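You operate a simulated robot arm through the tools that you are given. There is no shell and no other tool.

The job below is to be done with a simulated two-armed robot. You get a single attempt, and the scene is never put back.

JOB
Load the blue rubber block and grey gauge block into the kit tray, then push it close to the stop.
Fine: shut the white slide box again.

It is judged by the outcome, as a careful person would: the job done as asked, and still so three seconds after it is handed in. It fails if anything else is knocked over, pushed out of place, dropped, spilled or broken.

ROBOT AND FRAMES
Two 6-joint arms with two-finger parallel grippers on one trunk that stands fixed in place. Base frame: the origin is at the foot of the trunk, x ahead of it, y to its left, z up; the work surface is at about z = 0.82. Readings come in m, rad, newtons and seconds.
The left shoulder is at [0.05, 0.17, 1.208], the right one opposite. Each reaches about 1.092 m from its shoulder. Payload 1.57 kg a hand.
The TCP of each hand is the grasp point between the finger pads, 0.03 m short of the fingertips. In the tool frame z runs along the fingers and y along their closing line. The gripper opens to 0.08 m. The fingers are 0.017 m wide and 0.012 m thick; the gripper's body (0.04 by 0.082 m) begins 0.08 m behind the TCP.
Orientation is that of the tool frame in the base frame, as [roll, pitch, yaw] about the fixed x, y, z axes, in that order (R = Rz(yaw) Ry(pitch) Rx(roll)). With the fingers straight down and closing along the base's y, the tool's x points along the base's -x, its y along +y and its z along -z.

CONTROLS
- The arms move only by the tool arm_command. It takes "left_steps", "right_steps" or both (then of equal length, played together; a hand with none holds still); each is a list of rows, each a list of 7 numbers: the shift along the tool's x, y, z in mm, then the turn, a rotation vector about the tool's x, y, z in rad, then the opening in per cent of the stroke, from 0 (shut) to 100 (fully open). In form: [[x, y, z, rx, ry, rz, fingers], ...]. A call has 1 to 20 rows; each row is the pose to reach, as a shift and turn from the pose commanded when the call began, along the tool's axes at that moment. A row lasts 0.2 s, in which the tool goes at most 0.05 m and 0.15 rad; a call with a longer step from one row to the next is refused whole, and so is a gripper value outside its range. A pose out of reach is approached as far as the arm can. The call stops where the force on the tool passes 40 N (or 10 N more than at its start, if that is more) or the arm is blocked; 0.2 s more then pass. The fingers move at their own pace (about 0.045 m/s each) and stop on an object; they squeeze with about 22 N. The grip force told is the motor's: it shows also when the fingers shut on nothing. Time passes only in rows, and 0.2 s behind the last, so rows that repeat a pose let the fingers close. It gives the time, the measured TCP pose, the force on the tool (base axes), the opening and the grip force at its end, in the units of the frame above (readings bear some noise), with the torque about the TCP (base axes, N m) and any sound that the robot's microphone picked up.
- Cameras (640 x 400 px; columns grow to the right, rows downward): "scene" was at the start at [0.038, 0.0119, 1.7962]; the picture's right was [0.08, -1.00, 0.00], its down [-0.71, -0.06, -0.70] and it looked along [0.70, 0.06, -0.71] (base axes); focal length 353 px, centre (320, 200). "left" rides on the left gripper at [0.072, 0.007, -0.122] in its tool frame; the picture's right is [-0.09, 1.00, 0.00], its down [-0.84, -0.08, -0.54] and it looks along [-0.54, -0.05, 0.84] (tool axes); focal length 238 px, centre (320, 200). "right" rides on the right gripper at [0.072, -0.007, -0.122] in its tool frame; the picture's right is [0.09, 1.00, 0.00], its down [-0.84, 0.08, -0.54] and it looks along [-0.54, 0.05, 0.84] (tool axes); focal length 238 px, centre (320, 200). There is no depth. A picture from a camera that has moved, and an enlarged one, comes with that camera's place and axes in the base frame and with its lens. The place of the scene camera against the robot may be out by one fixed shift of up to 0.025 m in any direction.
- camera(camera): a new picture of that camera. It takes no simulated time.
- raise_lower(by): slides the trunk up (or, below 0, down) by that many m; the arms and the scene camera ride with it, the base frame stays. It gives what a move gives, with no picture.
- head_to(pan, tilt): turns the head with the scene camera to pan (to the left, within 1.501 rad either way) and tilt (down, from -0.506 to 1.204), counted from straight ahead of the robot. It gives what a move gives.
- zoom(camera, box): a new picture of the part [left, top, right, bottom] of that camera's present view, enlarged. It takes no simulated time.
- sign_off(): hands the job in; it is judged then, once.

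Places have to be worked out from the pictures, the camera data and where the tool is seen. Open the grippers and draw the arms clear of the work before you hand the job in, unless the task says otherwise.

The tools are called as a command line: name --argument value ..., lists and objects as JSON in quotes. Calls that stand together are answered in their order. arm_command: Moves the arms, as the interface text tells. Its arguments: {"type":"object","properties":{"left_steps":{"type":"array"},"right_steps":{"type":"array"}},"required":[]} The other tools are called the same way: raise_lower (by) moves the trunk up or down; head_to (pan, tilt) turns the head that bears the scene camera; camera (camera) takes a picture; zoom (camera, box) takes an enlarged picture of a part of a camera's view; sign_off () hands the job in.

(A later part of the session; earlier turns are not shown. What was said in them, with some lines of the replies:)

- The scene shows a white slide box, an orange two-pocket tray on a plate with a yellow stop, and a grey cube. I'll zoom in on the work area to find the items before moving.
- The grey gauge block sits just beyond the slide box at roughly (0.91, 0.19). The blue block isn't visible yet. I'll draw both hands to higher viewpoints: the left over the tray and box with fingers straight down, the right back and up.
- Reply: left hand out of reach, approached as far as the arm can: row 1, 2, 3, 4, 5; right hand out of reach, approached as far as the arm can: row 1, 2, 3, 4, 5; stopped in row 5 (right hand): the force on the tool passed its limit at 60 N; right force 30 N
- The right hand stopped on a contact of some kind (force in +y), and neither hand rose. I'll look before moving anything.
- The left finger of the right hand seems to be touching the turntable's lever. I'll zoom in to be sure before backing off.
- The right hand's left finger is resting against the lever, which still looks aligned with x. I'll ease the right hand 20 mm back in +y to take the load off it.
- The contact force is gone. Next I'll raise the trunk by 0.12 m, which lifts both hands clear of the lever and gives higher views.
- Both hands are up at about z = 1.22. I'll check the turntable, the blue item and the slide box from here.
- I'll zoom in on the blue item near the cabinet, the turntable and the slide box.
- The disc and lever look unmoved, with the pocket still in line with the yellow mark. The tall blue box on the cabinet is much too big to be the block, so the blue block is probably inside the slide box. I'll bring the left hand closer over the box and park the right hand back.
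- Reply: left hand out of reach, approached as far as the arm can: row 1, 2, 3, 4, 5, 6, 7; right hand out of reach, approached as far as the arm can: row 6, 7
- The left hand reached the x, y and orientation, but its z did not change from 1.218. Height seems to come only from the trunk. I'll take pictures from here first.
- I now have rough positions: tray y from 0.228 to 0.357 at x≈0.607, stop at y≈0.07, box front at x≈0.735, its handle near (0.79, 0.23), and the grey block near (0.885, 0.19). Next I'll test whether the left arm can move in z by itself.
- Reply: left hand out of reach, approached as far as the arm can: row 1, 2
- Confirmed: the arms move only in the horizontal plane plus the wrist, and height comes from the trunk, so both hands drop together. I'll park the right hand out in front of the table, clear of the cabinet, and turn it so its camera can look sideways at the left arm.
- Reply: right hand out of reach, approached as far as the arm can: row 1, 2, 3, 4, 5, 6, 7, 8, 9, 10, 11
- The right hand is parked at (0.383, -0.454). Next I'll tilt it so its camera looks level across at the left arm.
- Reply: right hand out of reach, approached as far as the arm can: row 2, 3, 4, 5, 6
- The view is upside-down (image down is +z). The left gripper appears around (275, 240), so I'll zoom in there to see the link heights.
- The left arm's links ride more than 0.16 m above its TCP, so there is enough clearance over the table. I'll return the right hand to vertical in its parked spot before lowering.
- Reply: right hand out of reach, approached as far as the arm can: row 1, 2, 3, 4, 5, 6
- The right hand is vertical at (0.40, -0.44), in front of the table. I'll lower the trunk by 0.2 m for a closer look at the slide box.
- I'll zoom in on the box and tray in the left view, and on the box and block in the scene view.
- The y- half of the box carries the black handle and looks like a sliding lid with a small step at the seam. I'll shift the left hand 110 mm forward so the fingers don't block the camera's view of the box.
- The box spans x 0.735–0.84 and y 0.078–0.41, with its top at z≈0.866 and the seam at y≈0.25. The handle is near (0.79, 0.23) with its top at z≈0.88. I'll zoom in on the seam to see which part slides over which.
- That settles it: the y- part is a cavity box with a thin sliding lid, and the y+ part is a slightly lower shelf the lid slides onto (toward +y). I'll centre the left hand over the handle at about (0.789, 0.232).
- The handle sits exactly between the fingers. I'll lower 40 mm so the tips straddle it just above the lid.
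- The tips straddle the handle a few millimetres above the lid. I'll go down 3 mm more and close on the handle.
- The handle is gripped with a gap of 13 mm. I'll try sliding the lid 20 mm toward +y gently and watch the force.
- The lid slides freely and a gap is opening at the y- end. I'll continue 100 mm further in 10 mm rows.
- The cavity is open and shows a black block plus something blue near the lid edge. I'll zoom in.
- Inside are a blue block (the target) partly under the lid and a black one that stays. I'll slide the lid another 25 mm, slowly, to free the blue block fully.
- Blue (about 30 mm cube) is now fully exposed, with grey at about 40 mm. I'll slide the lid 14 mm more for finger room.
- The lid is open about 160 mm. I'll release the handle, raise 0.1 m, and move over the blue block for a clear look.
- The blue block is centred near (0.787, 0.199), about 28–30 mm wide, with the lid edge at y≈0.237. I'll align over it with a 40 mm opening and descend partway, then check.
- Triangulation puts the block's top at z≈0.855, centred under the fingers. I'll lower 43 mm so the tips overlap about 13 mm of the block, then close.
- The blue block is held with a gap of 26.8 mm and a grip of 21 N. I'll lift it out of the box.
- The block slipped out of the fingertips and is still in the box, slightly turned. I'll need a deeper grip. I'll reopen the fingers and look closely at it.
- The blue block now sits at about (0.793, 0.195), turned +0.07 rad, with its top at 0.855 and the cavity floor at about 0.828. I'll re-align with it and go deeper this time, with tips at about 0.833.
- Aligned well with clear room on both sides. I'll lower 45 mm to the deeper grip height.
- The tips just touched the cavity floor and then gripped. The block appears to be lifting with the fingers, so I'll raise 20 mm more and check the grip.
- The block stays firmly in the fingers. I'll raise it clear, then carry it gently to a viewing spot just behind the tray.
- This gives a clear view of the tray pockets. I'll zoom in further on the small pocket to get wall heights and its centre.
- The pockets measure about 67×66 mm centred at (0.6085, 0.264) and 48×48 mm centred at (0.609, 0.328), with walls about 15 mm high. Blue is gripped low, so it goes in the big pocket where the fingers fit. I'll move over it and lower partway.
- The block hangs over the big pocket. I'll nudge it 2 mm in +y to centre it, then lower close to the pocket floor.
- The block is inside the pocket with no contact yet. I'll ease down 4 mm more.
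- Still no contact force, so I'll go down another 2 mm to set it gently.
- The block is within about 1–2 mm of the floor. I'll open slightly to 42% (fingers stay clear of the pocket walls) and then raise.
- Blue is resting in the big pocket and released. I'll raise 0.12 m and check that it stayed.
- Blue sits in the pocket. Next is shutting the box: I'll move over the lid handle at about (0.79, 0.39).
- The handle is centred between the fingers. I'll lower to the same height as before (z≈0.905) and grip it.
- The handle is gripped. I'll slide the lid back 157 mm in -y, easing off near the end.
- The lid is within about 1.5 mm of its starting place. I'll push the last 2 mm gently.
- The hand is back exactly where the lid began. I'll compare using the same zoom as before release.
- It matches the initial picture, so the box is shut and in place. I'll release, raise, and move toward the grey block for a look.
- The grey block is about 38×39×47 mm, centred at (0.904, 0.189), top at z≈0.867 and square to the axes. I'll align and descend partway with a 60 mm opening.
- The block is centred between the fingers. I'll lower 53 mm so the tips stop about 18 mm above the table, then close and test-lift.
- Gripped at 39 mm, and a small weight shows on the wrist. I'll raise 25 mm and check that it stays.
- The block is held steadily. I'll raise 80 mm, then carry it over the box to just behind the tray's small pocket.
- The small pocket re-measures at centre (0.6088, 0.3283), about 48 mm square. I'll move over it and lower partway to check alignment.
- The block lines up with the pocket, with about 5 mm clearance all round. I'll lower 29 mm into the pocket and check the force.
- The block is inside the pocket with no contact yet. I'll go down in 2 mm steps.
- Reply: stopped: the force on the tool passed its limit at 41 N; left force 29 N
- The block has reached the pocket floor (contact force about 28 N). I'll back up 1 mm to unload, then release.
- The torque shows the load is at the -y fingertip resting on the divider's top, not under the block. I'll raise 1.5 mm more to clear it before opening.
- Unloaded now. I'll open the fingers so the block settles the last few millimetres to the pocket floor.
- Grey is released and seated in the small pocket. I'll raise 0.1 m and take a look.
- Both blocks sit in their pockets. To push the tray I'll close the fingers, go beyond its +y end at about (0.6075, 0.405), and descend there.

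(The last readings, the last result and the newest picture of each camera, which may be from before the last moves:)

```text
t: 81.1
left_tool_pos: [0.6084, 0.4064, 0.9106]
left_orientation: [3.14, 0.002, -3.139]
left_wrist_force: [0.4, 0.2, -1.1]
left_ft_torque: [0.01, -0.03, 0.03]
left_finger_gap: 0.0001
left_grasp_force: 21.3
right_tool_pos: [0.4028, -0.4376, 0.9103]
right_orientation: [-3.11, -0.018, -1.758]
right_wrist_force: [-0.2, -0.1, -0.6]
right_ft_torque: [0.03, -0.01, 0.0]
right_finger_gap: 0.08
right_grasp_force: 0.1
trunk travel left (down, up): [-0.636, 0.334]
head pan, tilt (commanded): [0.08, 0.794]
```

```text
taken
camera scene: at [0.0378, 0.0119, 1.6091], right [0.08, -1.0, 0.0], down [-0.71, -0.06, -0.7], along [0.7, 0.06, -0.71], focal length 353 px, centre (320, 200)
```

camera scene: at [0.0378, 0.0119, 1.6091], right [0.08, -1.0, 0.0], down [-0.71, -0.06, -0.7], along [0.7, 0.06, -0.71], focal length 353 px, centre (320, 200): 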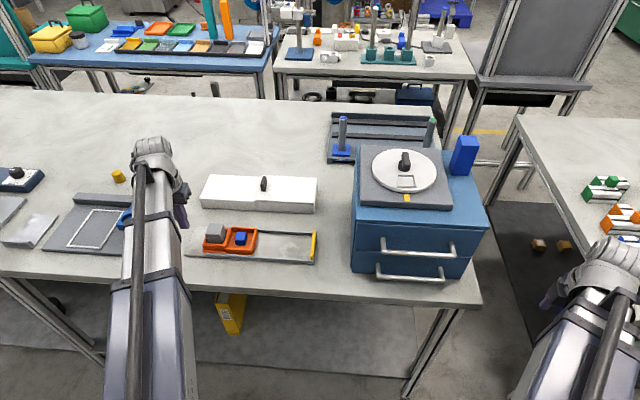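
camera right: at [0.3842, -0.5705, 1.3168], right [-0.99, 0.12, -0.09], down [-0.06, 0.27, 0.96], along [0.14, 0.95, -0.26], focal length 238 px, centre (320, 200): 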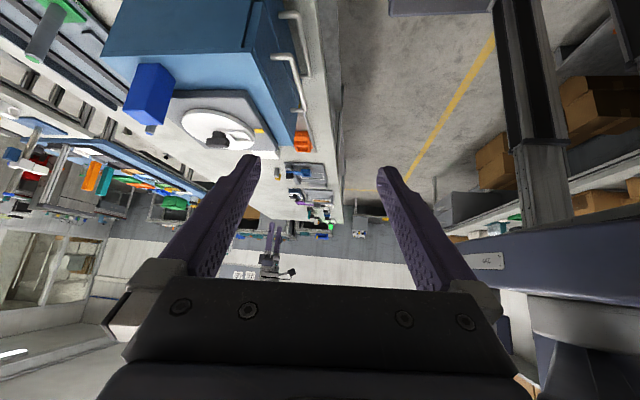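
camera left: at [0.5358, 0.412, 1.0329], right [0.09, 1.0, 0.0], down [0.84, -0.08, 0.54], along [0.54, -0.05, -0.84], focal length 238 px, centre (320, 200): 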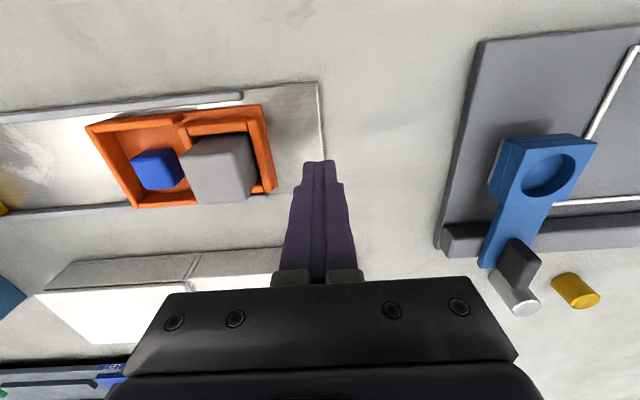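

The hand is beyond the tray's +y end and clear of everything. I'll lower 44 mm so the tips sit just above the plate, level with the tray wall.

raise_lower --by -0.044

zoom --camera "left" --box '[160, 60, 400, 220]'

zoom --camera "scene" --box '[160, 150, 340, 280]'

```text
t: 81.9
left_tool_pos: [0.609, 0.407, 0.8667]
left_orientation: [3.14, 0.003, -3.14]
left_wrist_force: [0.3, -0.6, 0.1]
left_ft_torque: [0.0, 0.02, 0.01]
left_finger_gap: 0.0
left_grasp_force: 21.7
right_tool_pos: [0.4028, -0.4379, 0.8658]
right_orientation: [-3.11, -0.017, -1.76]
right_wrist_force: [0.0, 0.8, -0.2]
right_ft_torque: [-0.01, 0.04, -0.01]
right_finger_gap: 0.0799
right_grasp_force: 0.0
trunk travel left (down, up): [-0.592, 0.378]
head pan, tilt (commanded): [0.08, 0.794]
```

```text
2.50 times, centred on (280, 140) of left
camera zoom: at [0.5357, 0.412, 0.9889], right [0.09, 1.0, 0.0], down [0.84, -0.08, 0.54], along [0.54, -0.05, -0.84], focal length 596 px, centre (420, 350)
```

zoom: 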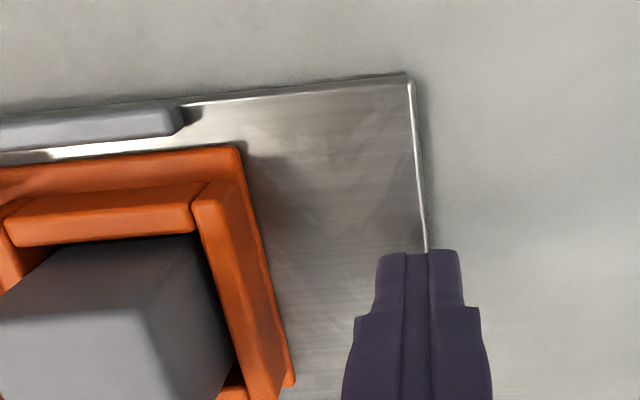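

```text
3.08 times, centred on (250, 215) of scene
camera zoom: at [0.0378, 0.0119, 1.5651], right [0.08, -1.0, 0.0], down [-0.71, -0.06, -0.7], along [0.7, 0.06, -0.71], focal length 1086 px, centre (535, 154)
```

zoom: 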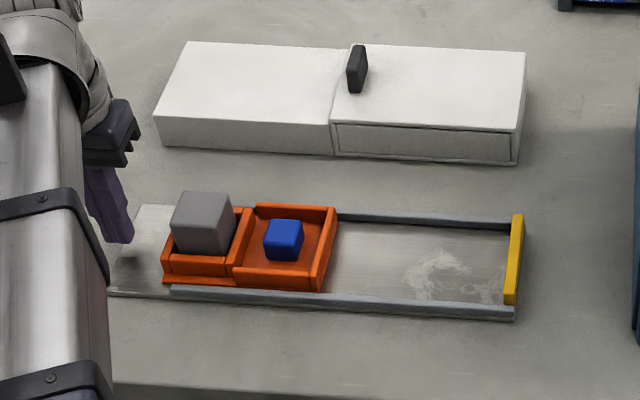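

Tips are at z≈0.837, behind the tray's end wall. I'll push slowly in -y: 120 mm at 30 mm/s to begin with.

arm_command --left_steps '[[0, -6, 0, 0, 0, 0, 0], [0, -12, 0, 0, 0, 0, 0], [0, -18, 0, 0, 0, 0, 0], [0, -24, 0, 0, 0, 0, 0], [0, -28, 0, 0, 0, 0, 0], [0, -32, 0, 0, 0, 0, 0], [0, -37, 0, 0, 0, 0, 0], [0, -43, 0, 0, 0, 0, 0], [0, -49, 0, 0, 0, 0, 0], [0, -55, 0, 0, 0, 0, 0], [0, -61, 0, 0, 0, 0, 0], [0, -67, 0, 0, 0, 0, 0], [0, -73, 0, 0, 0, 0, 0], [0, -79, 0, 0, 0, 0, 0], [0, -85, 0, 0, 0, 0, 0], [0, -91, 0, 0, 0, 0, 0], [0, -97, 0, 0, 0, 0, 0], [0, -103, 0, 0, 0, 0, 0], [0, -109, 0, 0, 0, 0, 0], [0, -115, 0, 0, 0, 0, 0]]'

camera --camera "left"

zoom --camera "scene" --box '[160, 150, 340, 280]'

```text
t: 86.1
left_tool_pos: [0.6089, 0.2917, 0.8662]
left_orientation: [3.138, 0.0, -3.141]
left_wrist_force: [-0.3, 0.6, 0.1]
left_ft_torque: [0.0, -0.02, -0.01]
left_finger_gap: 0.0001
left_grasp_force: 21.0
right_tool_pos: [0.4013, -0.4382, 0.8659]
right_orientation: [-3.11, -0.018, -1.76]
right_wrist_force: [-0.5, -0.3, 0.6]
right_ft_torque: [-0.03, -0.02, 0.01]
right_finger_gap: 0.08
right_grasp_force: 0.1
trunk travel left (down, up): [-0.592, 0.378]
head pan, tilt (commanded): [0.08, 0.794]
```

```text
taken
camera left: at [0.5358, 0.2967, 0.9889], right [0.09, 1.0, 0.0], down [0.84, -0.08, 0.54], along [0.54, -0.05, -0.84], focal length 238 px, centre (320, 200)
```

left: 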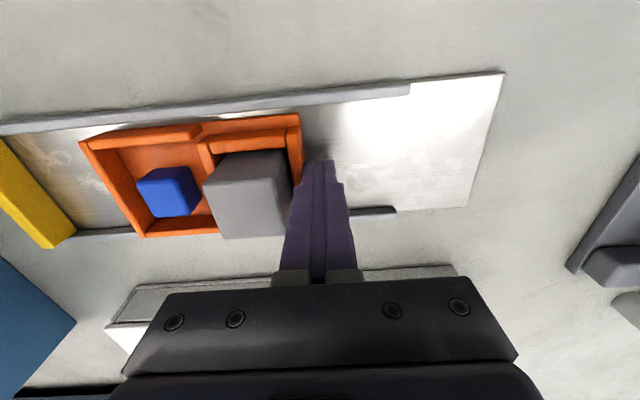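

```text
3.08 times, centred on (250, 215) of scene
camera zoom: at [0.0379, 0.0119, 1.5651], right [0.08, -1.0, 0.0], down [-0.71, -0.06, -0.7], along [0.7, 0.06, -0.71], focal length 1086 px, centre (535, 154)
```

zoom: 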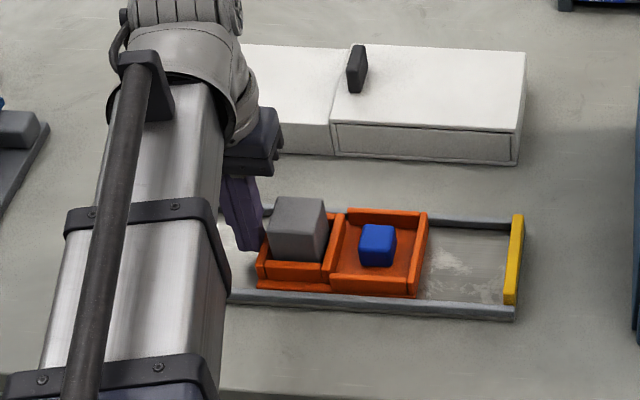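

The tray slides smoothly, with about 71 mm left to the stop. I'll push 60 mm more.

arm_command --left_steps '[[0, -4, 0, 0, 0, 0, 0], [0, -9, 0, 0, 0, 0, 0], [0, -14, 0, 0, 0, 0, 0], [0, -19, 0, 0, 0, 0, 0], [0, -24, 0, 0, 0, 0, 0], [0, -29, 0, 0, 0, 0, 0], [0, -34, 0, 0, 0, 0, 0], [0, -39, 0, 0, 0, 0, 0], [0, -44, 0, 0, 0, 0, 0], [0, -49, 0, 0, 0, 0, 0], [0, -54, 0, 0, 0, 0, 0], [0, -58, 0, 0, 0, 0, 0], [0, -60, 0, 0, 0, 0, 0]]'

camera --camera "left"

zoom --camera "scene" --box '[220, 170, 340, 270]'

zoom --camera "left" --box '[20, 80, 320, 260]'

```text
t: 88.9
left_tool_pos: [0.6088, 0.2321, 0.8669]
left_orientation: [3.14, 0.002, -3.141]
left_wrist_force: [-0.6, 0.4, 0.8]
left_ft_torque: [0.02, 0.02, 0.02]
left_finger_gap: 0.0
left_grasp_force: 21.3
right_tool_pos: [0.4025, -0.4381, 0.867]
right_orientation: [-3.111, -0.018, -1.758]
right_wrist_force: [-0.6, 0.0, 0.1]
right_ft_torque: [-0.01, -0.01, 0.0]
right_finger_gap: 0.0799
right_grasp_force: 0.1
trunk travel left (down, up): [-0.592, 0.378]
head pan, tilt (commanded): [0.08, 0.794]
```

```text
taken
camera left: at [0.5356, 0.2369, 0.9889], right [0.09, 1.0, 0.0], down [0.84, -0.08, 0.54], along [0.54, -0.05, -0.84], focal length 238 px, centre (320, 200)
```

left: 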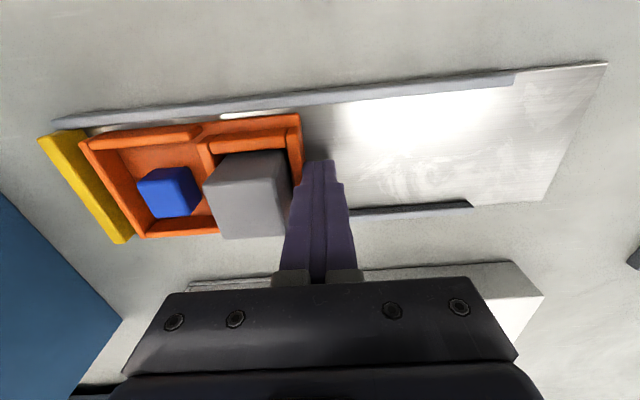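

```text
4.00 times, centred on (280, 220) of scene
camera zoom: at [0.0379, 0.012, 1.5651], right [0.08, -1.0, 0.0], down [-0.71, -0.06, -0.7], along [0.7, 0.06, -0.71], focal length 1411 px, centre (480, 120)
```

zoom: 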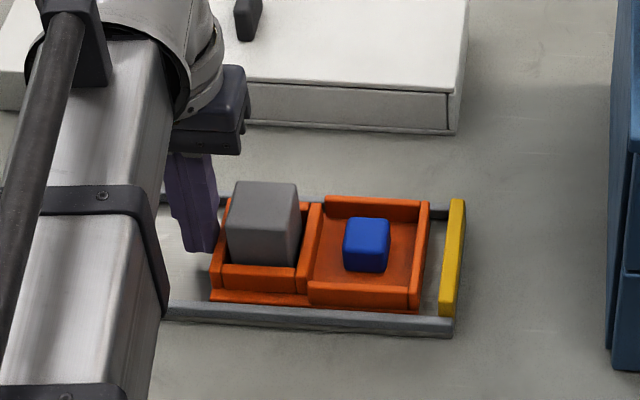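

```text
2.13 times, centred on (170, 170) of left
camera zoom: at [0.5356, 0.2369, 0.9889], right [0.09, 1.0, 0.0], down [0.84, -0.08, 0.54], along [0.54, -0.05, -0.84], focal length 508 px, centre (640, 264)
```

zoom: 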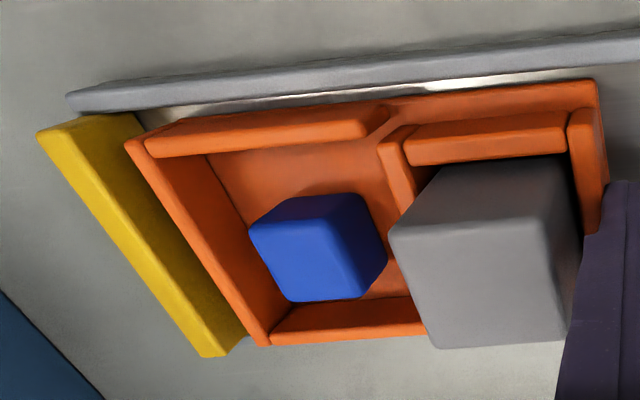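

About 11–14 mm remain. I'll push another 8 mm, slowly, and re-check.

arm_command --left_steps '[[0, -2, 0, 0, 0, 0, 0], [0, -4, 0, 0, 0, 0, 0], [0, -6, 0, 0, 0, 0, 0], [0, -8, 0, 0, 0, 0, 0], [0, -8, 0, 0, 0, 0, 0]]'

zoom --camera "scene" --box '[270, 200, 340, 260]'

zoom --camera "left" --box '[20, 80, 220, 260]'

```text
t: 90.1
left_tool_pos: [0.6084, 0.2236, 0.8665]
left_orientation: [3.141, -0.001, -3.14]
left_wrist_force: [0.9, -0.2, 0.2]
left_ft_torque: [0.03, -0.02, -0.02]
left_finger_gap: 0.0001
left_grasp_force: 21.0
right_tool_pos: [0.4032, -0.437, 0.8672]
right_orientation: [-3.11, -0.017, -1.76]
right_wrist_force: [0.0, 0.1, 0.3]
right_ft_torque: [-0.02, 0.02, 0.01]
right_finger_gap: 0.08
right_grasp_force: 0.0
trunk travel left (down, up): [-0.592, 0.378]
head pan, tilt (commanded): [0.08, 0.794]
```

```text
6.67 times, centred on (305, 230) of scene
camera zoom: at [0.0379, 0.012, 1.565], right [0.08, -1.0, 0.0], down [-0.71, -0.06, -0.7], along [0.7, 0.06, -0.71], focal length 2352 px, centre (420, 0)
```

zoom: 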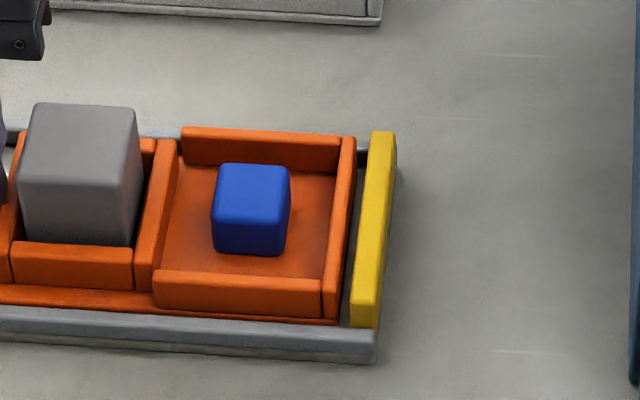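

```text
2.22 times, centred on (120, 170) of left
camera zoom: at [0.5357, 0.229, 0.9888], right [0.09, 1.0, 0.0], down [0.84, -0.08, 0.54], along [0.54, -0.05, -0.84], focal length 530 px, centre (764, 267)
```

zoom: 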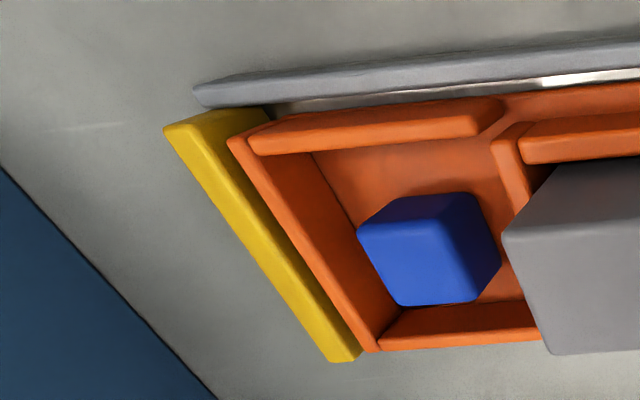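

About 4–5 mm left. I'll push 3 mm more in 1 mm steps.

arm_command --left_steps '[[0, -1, 0, 0, 0, 0, 0], [0, -2, 0, 0, 0, 0, 0], [0, -3, 0, 0, 0, 0, 0], [0, -3, 0, 0, 0, 0, 0]]'

zoom --camera "scene" --box '[285, 205, 335, 255]'

zoom --camera "left" --box '[60, 100, 240, 250]'

```text
t: 91.1
left_tool_pos: [0.6092, 0.2207, 0.8663]
left_orientation: [3.14, 0.0, -3.141]
left_wrist_force: [0.7, 0.8, 1.5]
left_ft_torque: [0.04, -0.01, 0.02]
left_finger_gap: 0.0
left_grasp_force: 21.3
right_tool_pos: [0.403, -0.4377, 0.8658]
right_orientation: [-3.11, -0.018, -1.761]
right_wrist_force: [0.0, -0.7, -1.2]
right_ft_torque: [0.0, 0.01, 0.02]
right_finger_gap: 0.0799
right_grasp_force: 0.0
trunk travel left (down, up): [-0.592, 0.378]
head pan, tilt (commanded): [0.08, 0.794]
```

```text
8.00 times, centred on (310, 230) of scene
camera zoom: at [0.0379, 0.012, 1.565], right [0.08, -1.0, 0.0], down [-0.71, -0.06, -0.7], along [0.7, 0.06, -0.71], focal length 2823 px, centre (400, -40)
```

zoom: 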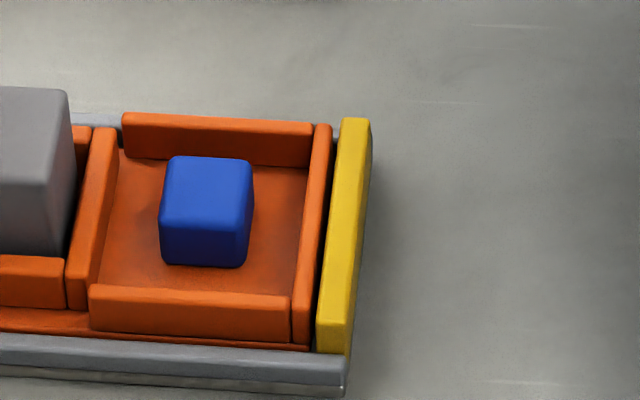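

```text
2.67 times, centred on (150, 175) of left
camera zoom: at [0.5357, 0.2261, 0.9888], right [0.09, 1.0, 0.0], down [0.84, -0.08, 0.54], along [0.54, -0.05, -0.84], focal length 636 px, centre (773, 267)
```

zoom: 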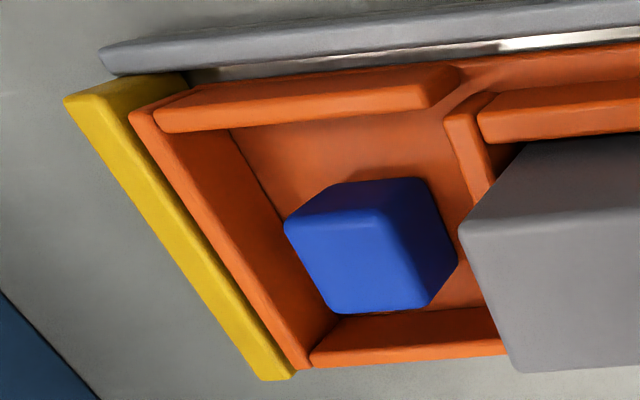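

The gap is down to about 2.5 mm. One more push of 1.5 mm will bring the tray right up to the stop without loading it.

arm_command --left_steps '[[0, -0.8, 0, 0, 0, 0, 0], [0, -1.6, 0, 0, 0, 0, 0], [0, -1.6, 0, 0, 0, 0, 0]]'

zoom --camera "scene" --box '[285, 205, 335, 255]'

```text
t: 91.9
left_tool_pos: [0.6083, 0.2191, 0.8674]
left_orientation: [3.139, 0.001, 3.141]
left_wrist_force: [-0.7, 0.7, 0.9]
left_ft_torque: [0.06, 0.02, 0.01]
left_finger_gap: 0.0
left_grasp_force: 21.2
right_tool_pos: [0.4033, -0.4367, 0.8677]
right_orientation: [-3.111, -0.019, -1.76]
right_wrist_force: [-0.7, 0.9, 0.4]
right_ft_torque: [-0.01, -0.02, 0.03]
right_finger_gap: 0.0801
right_grasp_force: 0.1
trunk travel left (down, up): [-0.592, 0.378]
head pan, tilt (commanded): [0.08, 0.794]
```

```text
8.00 times, centred on (310, 230) of scene
camera zoom: at [0.0379, 0.012, 1.565], right [0.08, -1.0, 0.0], down [-0.71, -0.06, -0.7], along [0.7, 0.06, -0.71], focal length 2823 px, centre (400, -40)
```

zoom: 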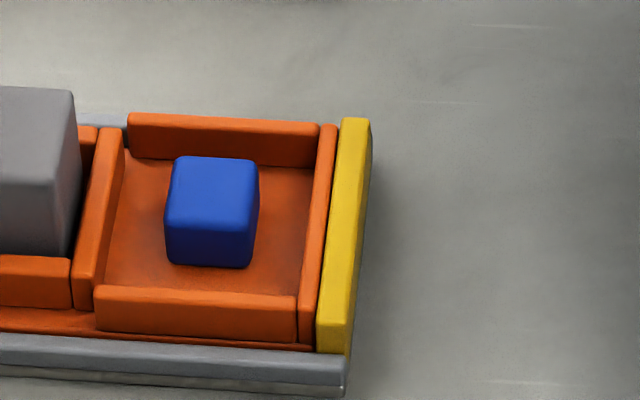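

The tray is now within about 1 mm of the stop. I'll back the hand off 25 mm in +y, raise 0.15 m, and check everything.

arm_command --left_steps '[[0, 5, 0, 0, 0, 0, 0], [0, 15, 0, 0, 0, 0, 0], [0, 25, 0, 0, 0, 0, 0], [0, 25, 0, 0, 0, 0, 0]]'

raise_lower --by 0.2

camera --camera "left"

```text
t: 92.9
left_tool_pos: [0.6098, 0.2445, 0.8667]
left_orientation: [3.139, 0.002, -3.141]
left_wrist_force: [0.9, 1.0, 0.6]
left_ft_torque: [0.02, -0.02, 0.03]
left_finger_gap: 0.0001
left_grasp_force: 21.1
right_tool_pos: [0.4034, -0.4377, 0.866]
right_orientation: [-3.11, -0.017, -1.76]
right_wrist_force: [0.3, 0.6, 0.5]
right_ft_torque: [-0.01, 0.01, 0.04]
right_finger_gap: 0.0802
right_grasp_force: 0.1
trunk travel left (down, up): [-0.592, 0.378]
head pan, tilt (commanded): [0.08, 0.794]
```

```text
t: 95.1
left_tool_pos: [0.6087, 0.2443, 1.0666]
left_orientation: [3.14, 0.001, 3.142]
left_wrist_force: [-0.3, -0.2, -0.2]
left_ft_torque: [0.01, -0.02, -0.01]
left_finger_gap: 0.0
left_grasp_force: 20.7
right_tool_pos: [0.4022, -0.437, 1.0659]
right_orientation: [-3.11, -0.017, -1.759]
right_wrist_force: [-0.3, 0.0, -0.8]
right_ft_torque: [0.0, -0.03, 0.01]
right_finger_gap: 0.0801
right_grasp_force: 0.0
trunk travel left (down, up): [-0.792, 0.178]
head pan, tilt (commanded): [0.08, 0.794]
```

```text
taken
camera left: at [0.536, 0.2495, 1.1888], right [0.09, 1.0, 0.0], down [0.84, -0.08, 0.54], along [0.54, -0.05, -0.84], focal length 238 px, centre (320, 200)
```

left: 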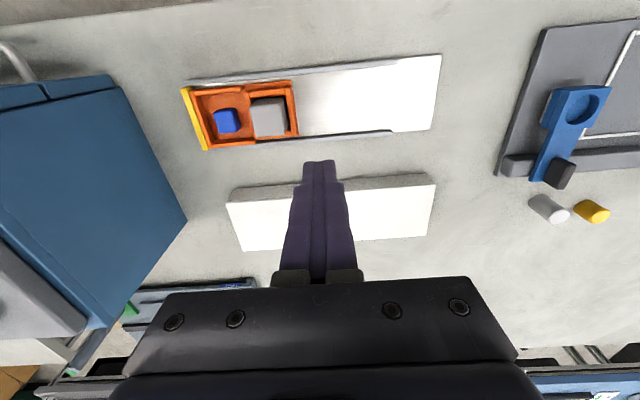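

Everything looks in place. I'll open the left gripper and draw the left arm back in front of the table.

arm_command --left_steps '[[25, 9, 0, 0, 0, 0, 50], [50, 18, 0, 0, 0, 0, 100], [75, 27, 0, 0, 0, 0, 100], [100, 36, 0, 0, 0, 0, 100], [125, 45, 0, 0, 0, 0, 100], [145, 55, 0, 0, 0, 0, 100], [145, 55, 0, 0, 0, 0, 100]]'

camera --camera "scene"

camera --camera "left"

zoom --camera "scene" --box '[180, 160, 340, 280]'

zoom --camera "scene" --box '[320, 120, 500, 290]'

```text
t: 96.7
left_tool_pos: [0.463, 0.2992, 1.0658]
left_orientation: [3.139, 0.0, 3.141]
left_wrist_force: [-0.3, 0.3, 0.2]
left_ft_torque: [0.0, 0.03, -0.03]
left_finger_gap: 0.0799
left_grasp_force: 0.0
right_tool_pos: [0.4025, -0.4365, 1.0662]
right_orientation: [-3.11, -0.02, -1.759]
right_wrist_force: [0.3, 0.9, -0.1]
right_ft_torque: [-0.03, 0.0, 0.0]
right_finger_gap: 0.0798
right_grasp_force: 0.0
trunk travel left (down, up): [-0.792, 0.178]
head pan, tilt (commanded): [0.08, 0.794]
```

```text
taken
camera scene: at [0.0382, 0.0118, 1.765], right [0.08, -1.0, 0.0], down [-0.71, -0.06, -0.7], along [0.7, 0.06, -0.71], focal length 353 px, centre (320, 200)
```

scene: 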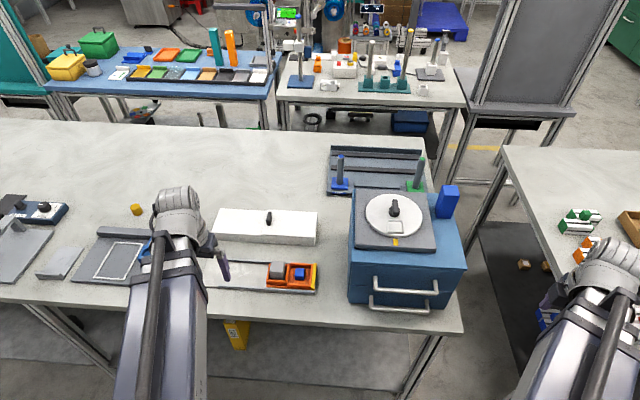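

```text
taken
camera left: at [0.3907, 0.3045, 1.1888], right [0.09, 1.0, 0.0], down [0.84, -0.08, 0.54], along [0.54, -0.05, -0.84], focal length 238 px, centre (320, 200)
```

left: 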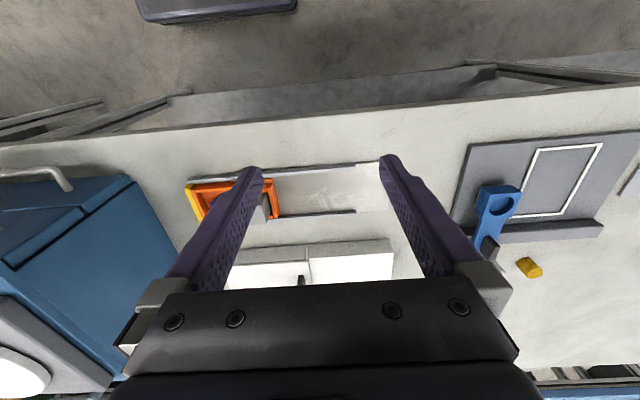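

```text
3.33 times, centred on (260, 220) of scene
camera zoom: at [0.0382, 0.0118, 1.765], right [0.08, -1.0, 0.0], down [-0.71, -0.06, -0.7], along [0.7, 0.06, -0.71], focal length 1176 px, centre (520, 133)
```

zoom: 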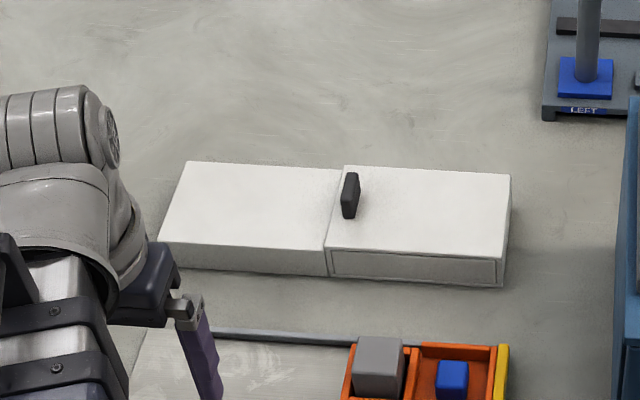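

```text
2.35 times, centred on (410, 205) of scene
camera zoom: at [0.0382, 0.0118, 1.765], right [0.08, -1.0, 0.0], down [-0.71, -0.06, -0.7], along [0.7, 0.06, -0.71], focal length 830 px, centre (108, 188)
```

zoom: 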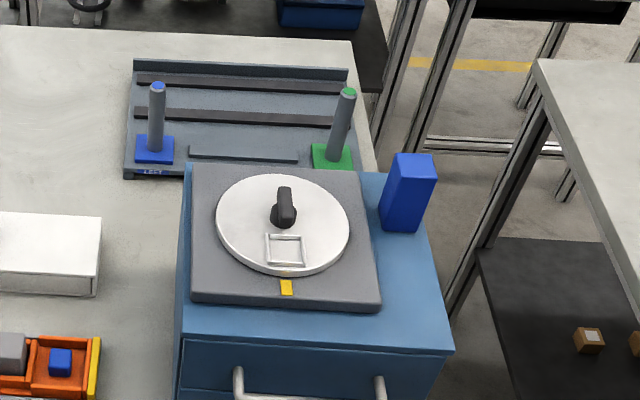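

Both blocks are loaded, the tray is at the stop, and the lid is shut. I'll do one last zoom on the turntable I brushed early on, and on the tray.

zoom --camera "scene" --box '[350, 180, 450, 255]'

zoom --camera "scene" --box '[240, 230, 340, 305]'

```text
5.33 times, centred on (400, 218) of scene
camera zoom: at [0.0382, 0.0118, 1.765], right [0.08, -1.0, 0.0], down [-0.71, -0.06, -0.7], along [0.7, 0.06, -0.71], focal length 1882 px, centre (-107, 107)
```

zoom: 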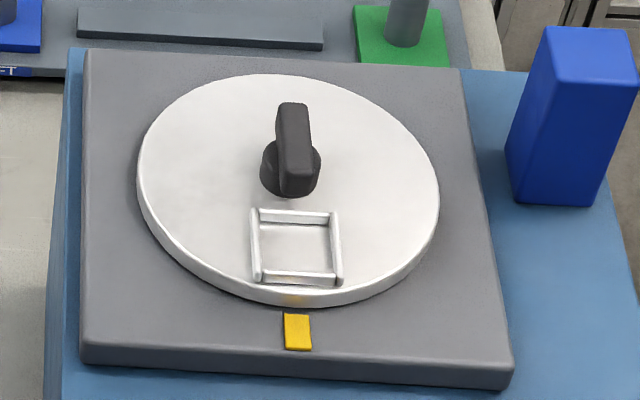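

```text
5.33 times, centred on (290, 268) of scene
camera zoom: at [0.0382, 0.0118, 1.765], right [0.08, -1.0, 0.0], down [-0.71, -0.06, -0.7], along [0.7, 0.06, -0.71], focal length 1882 px, centre (480, -160)
```

zoom: 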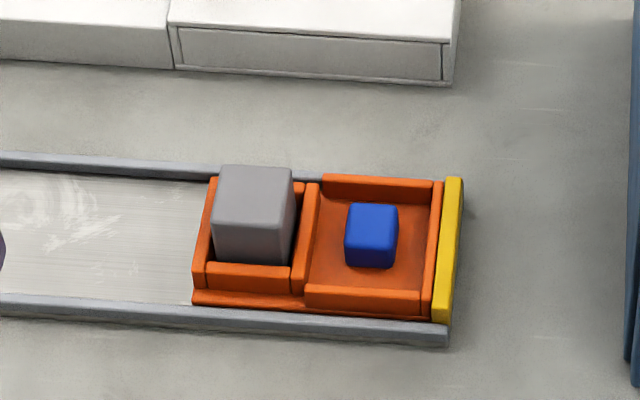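

The turntable, its lever and the mark are still in line. Both blocks rest in the tray at the stop, the box is shut, both grippers are open and the arms are clear, so I'll hand the job in.

sign_off

```text
The job is handed in.
```

The job is done and handed in. Both blocks are in the kit tray, the tray is about 1 mm from the yellow stop, and the white slide box is shut again.

- **Blocks:** the blue rubber block was inside the slide box. It now sits in the tray's large pocket, and the grey gauge block is in the small one. The black block that was also in the box stayed there.
- **Slips along the way:** the blue block slipped out of the fingertips on the first lift and stayed inside the box; I gripped it lower and it held. The grey block dropped the last few millimetres when released into its pocket.
- **Contact with the turntable:** early on, the right hand pressed against the turntable lever on the blue cabinet, at about 60 N. I backed off, and the last picture shows the disc and lever still in line with the yellow mark.
- **End state:** both grippers are open and both arms are drawn back in front of the table.
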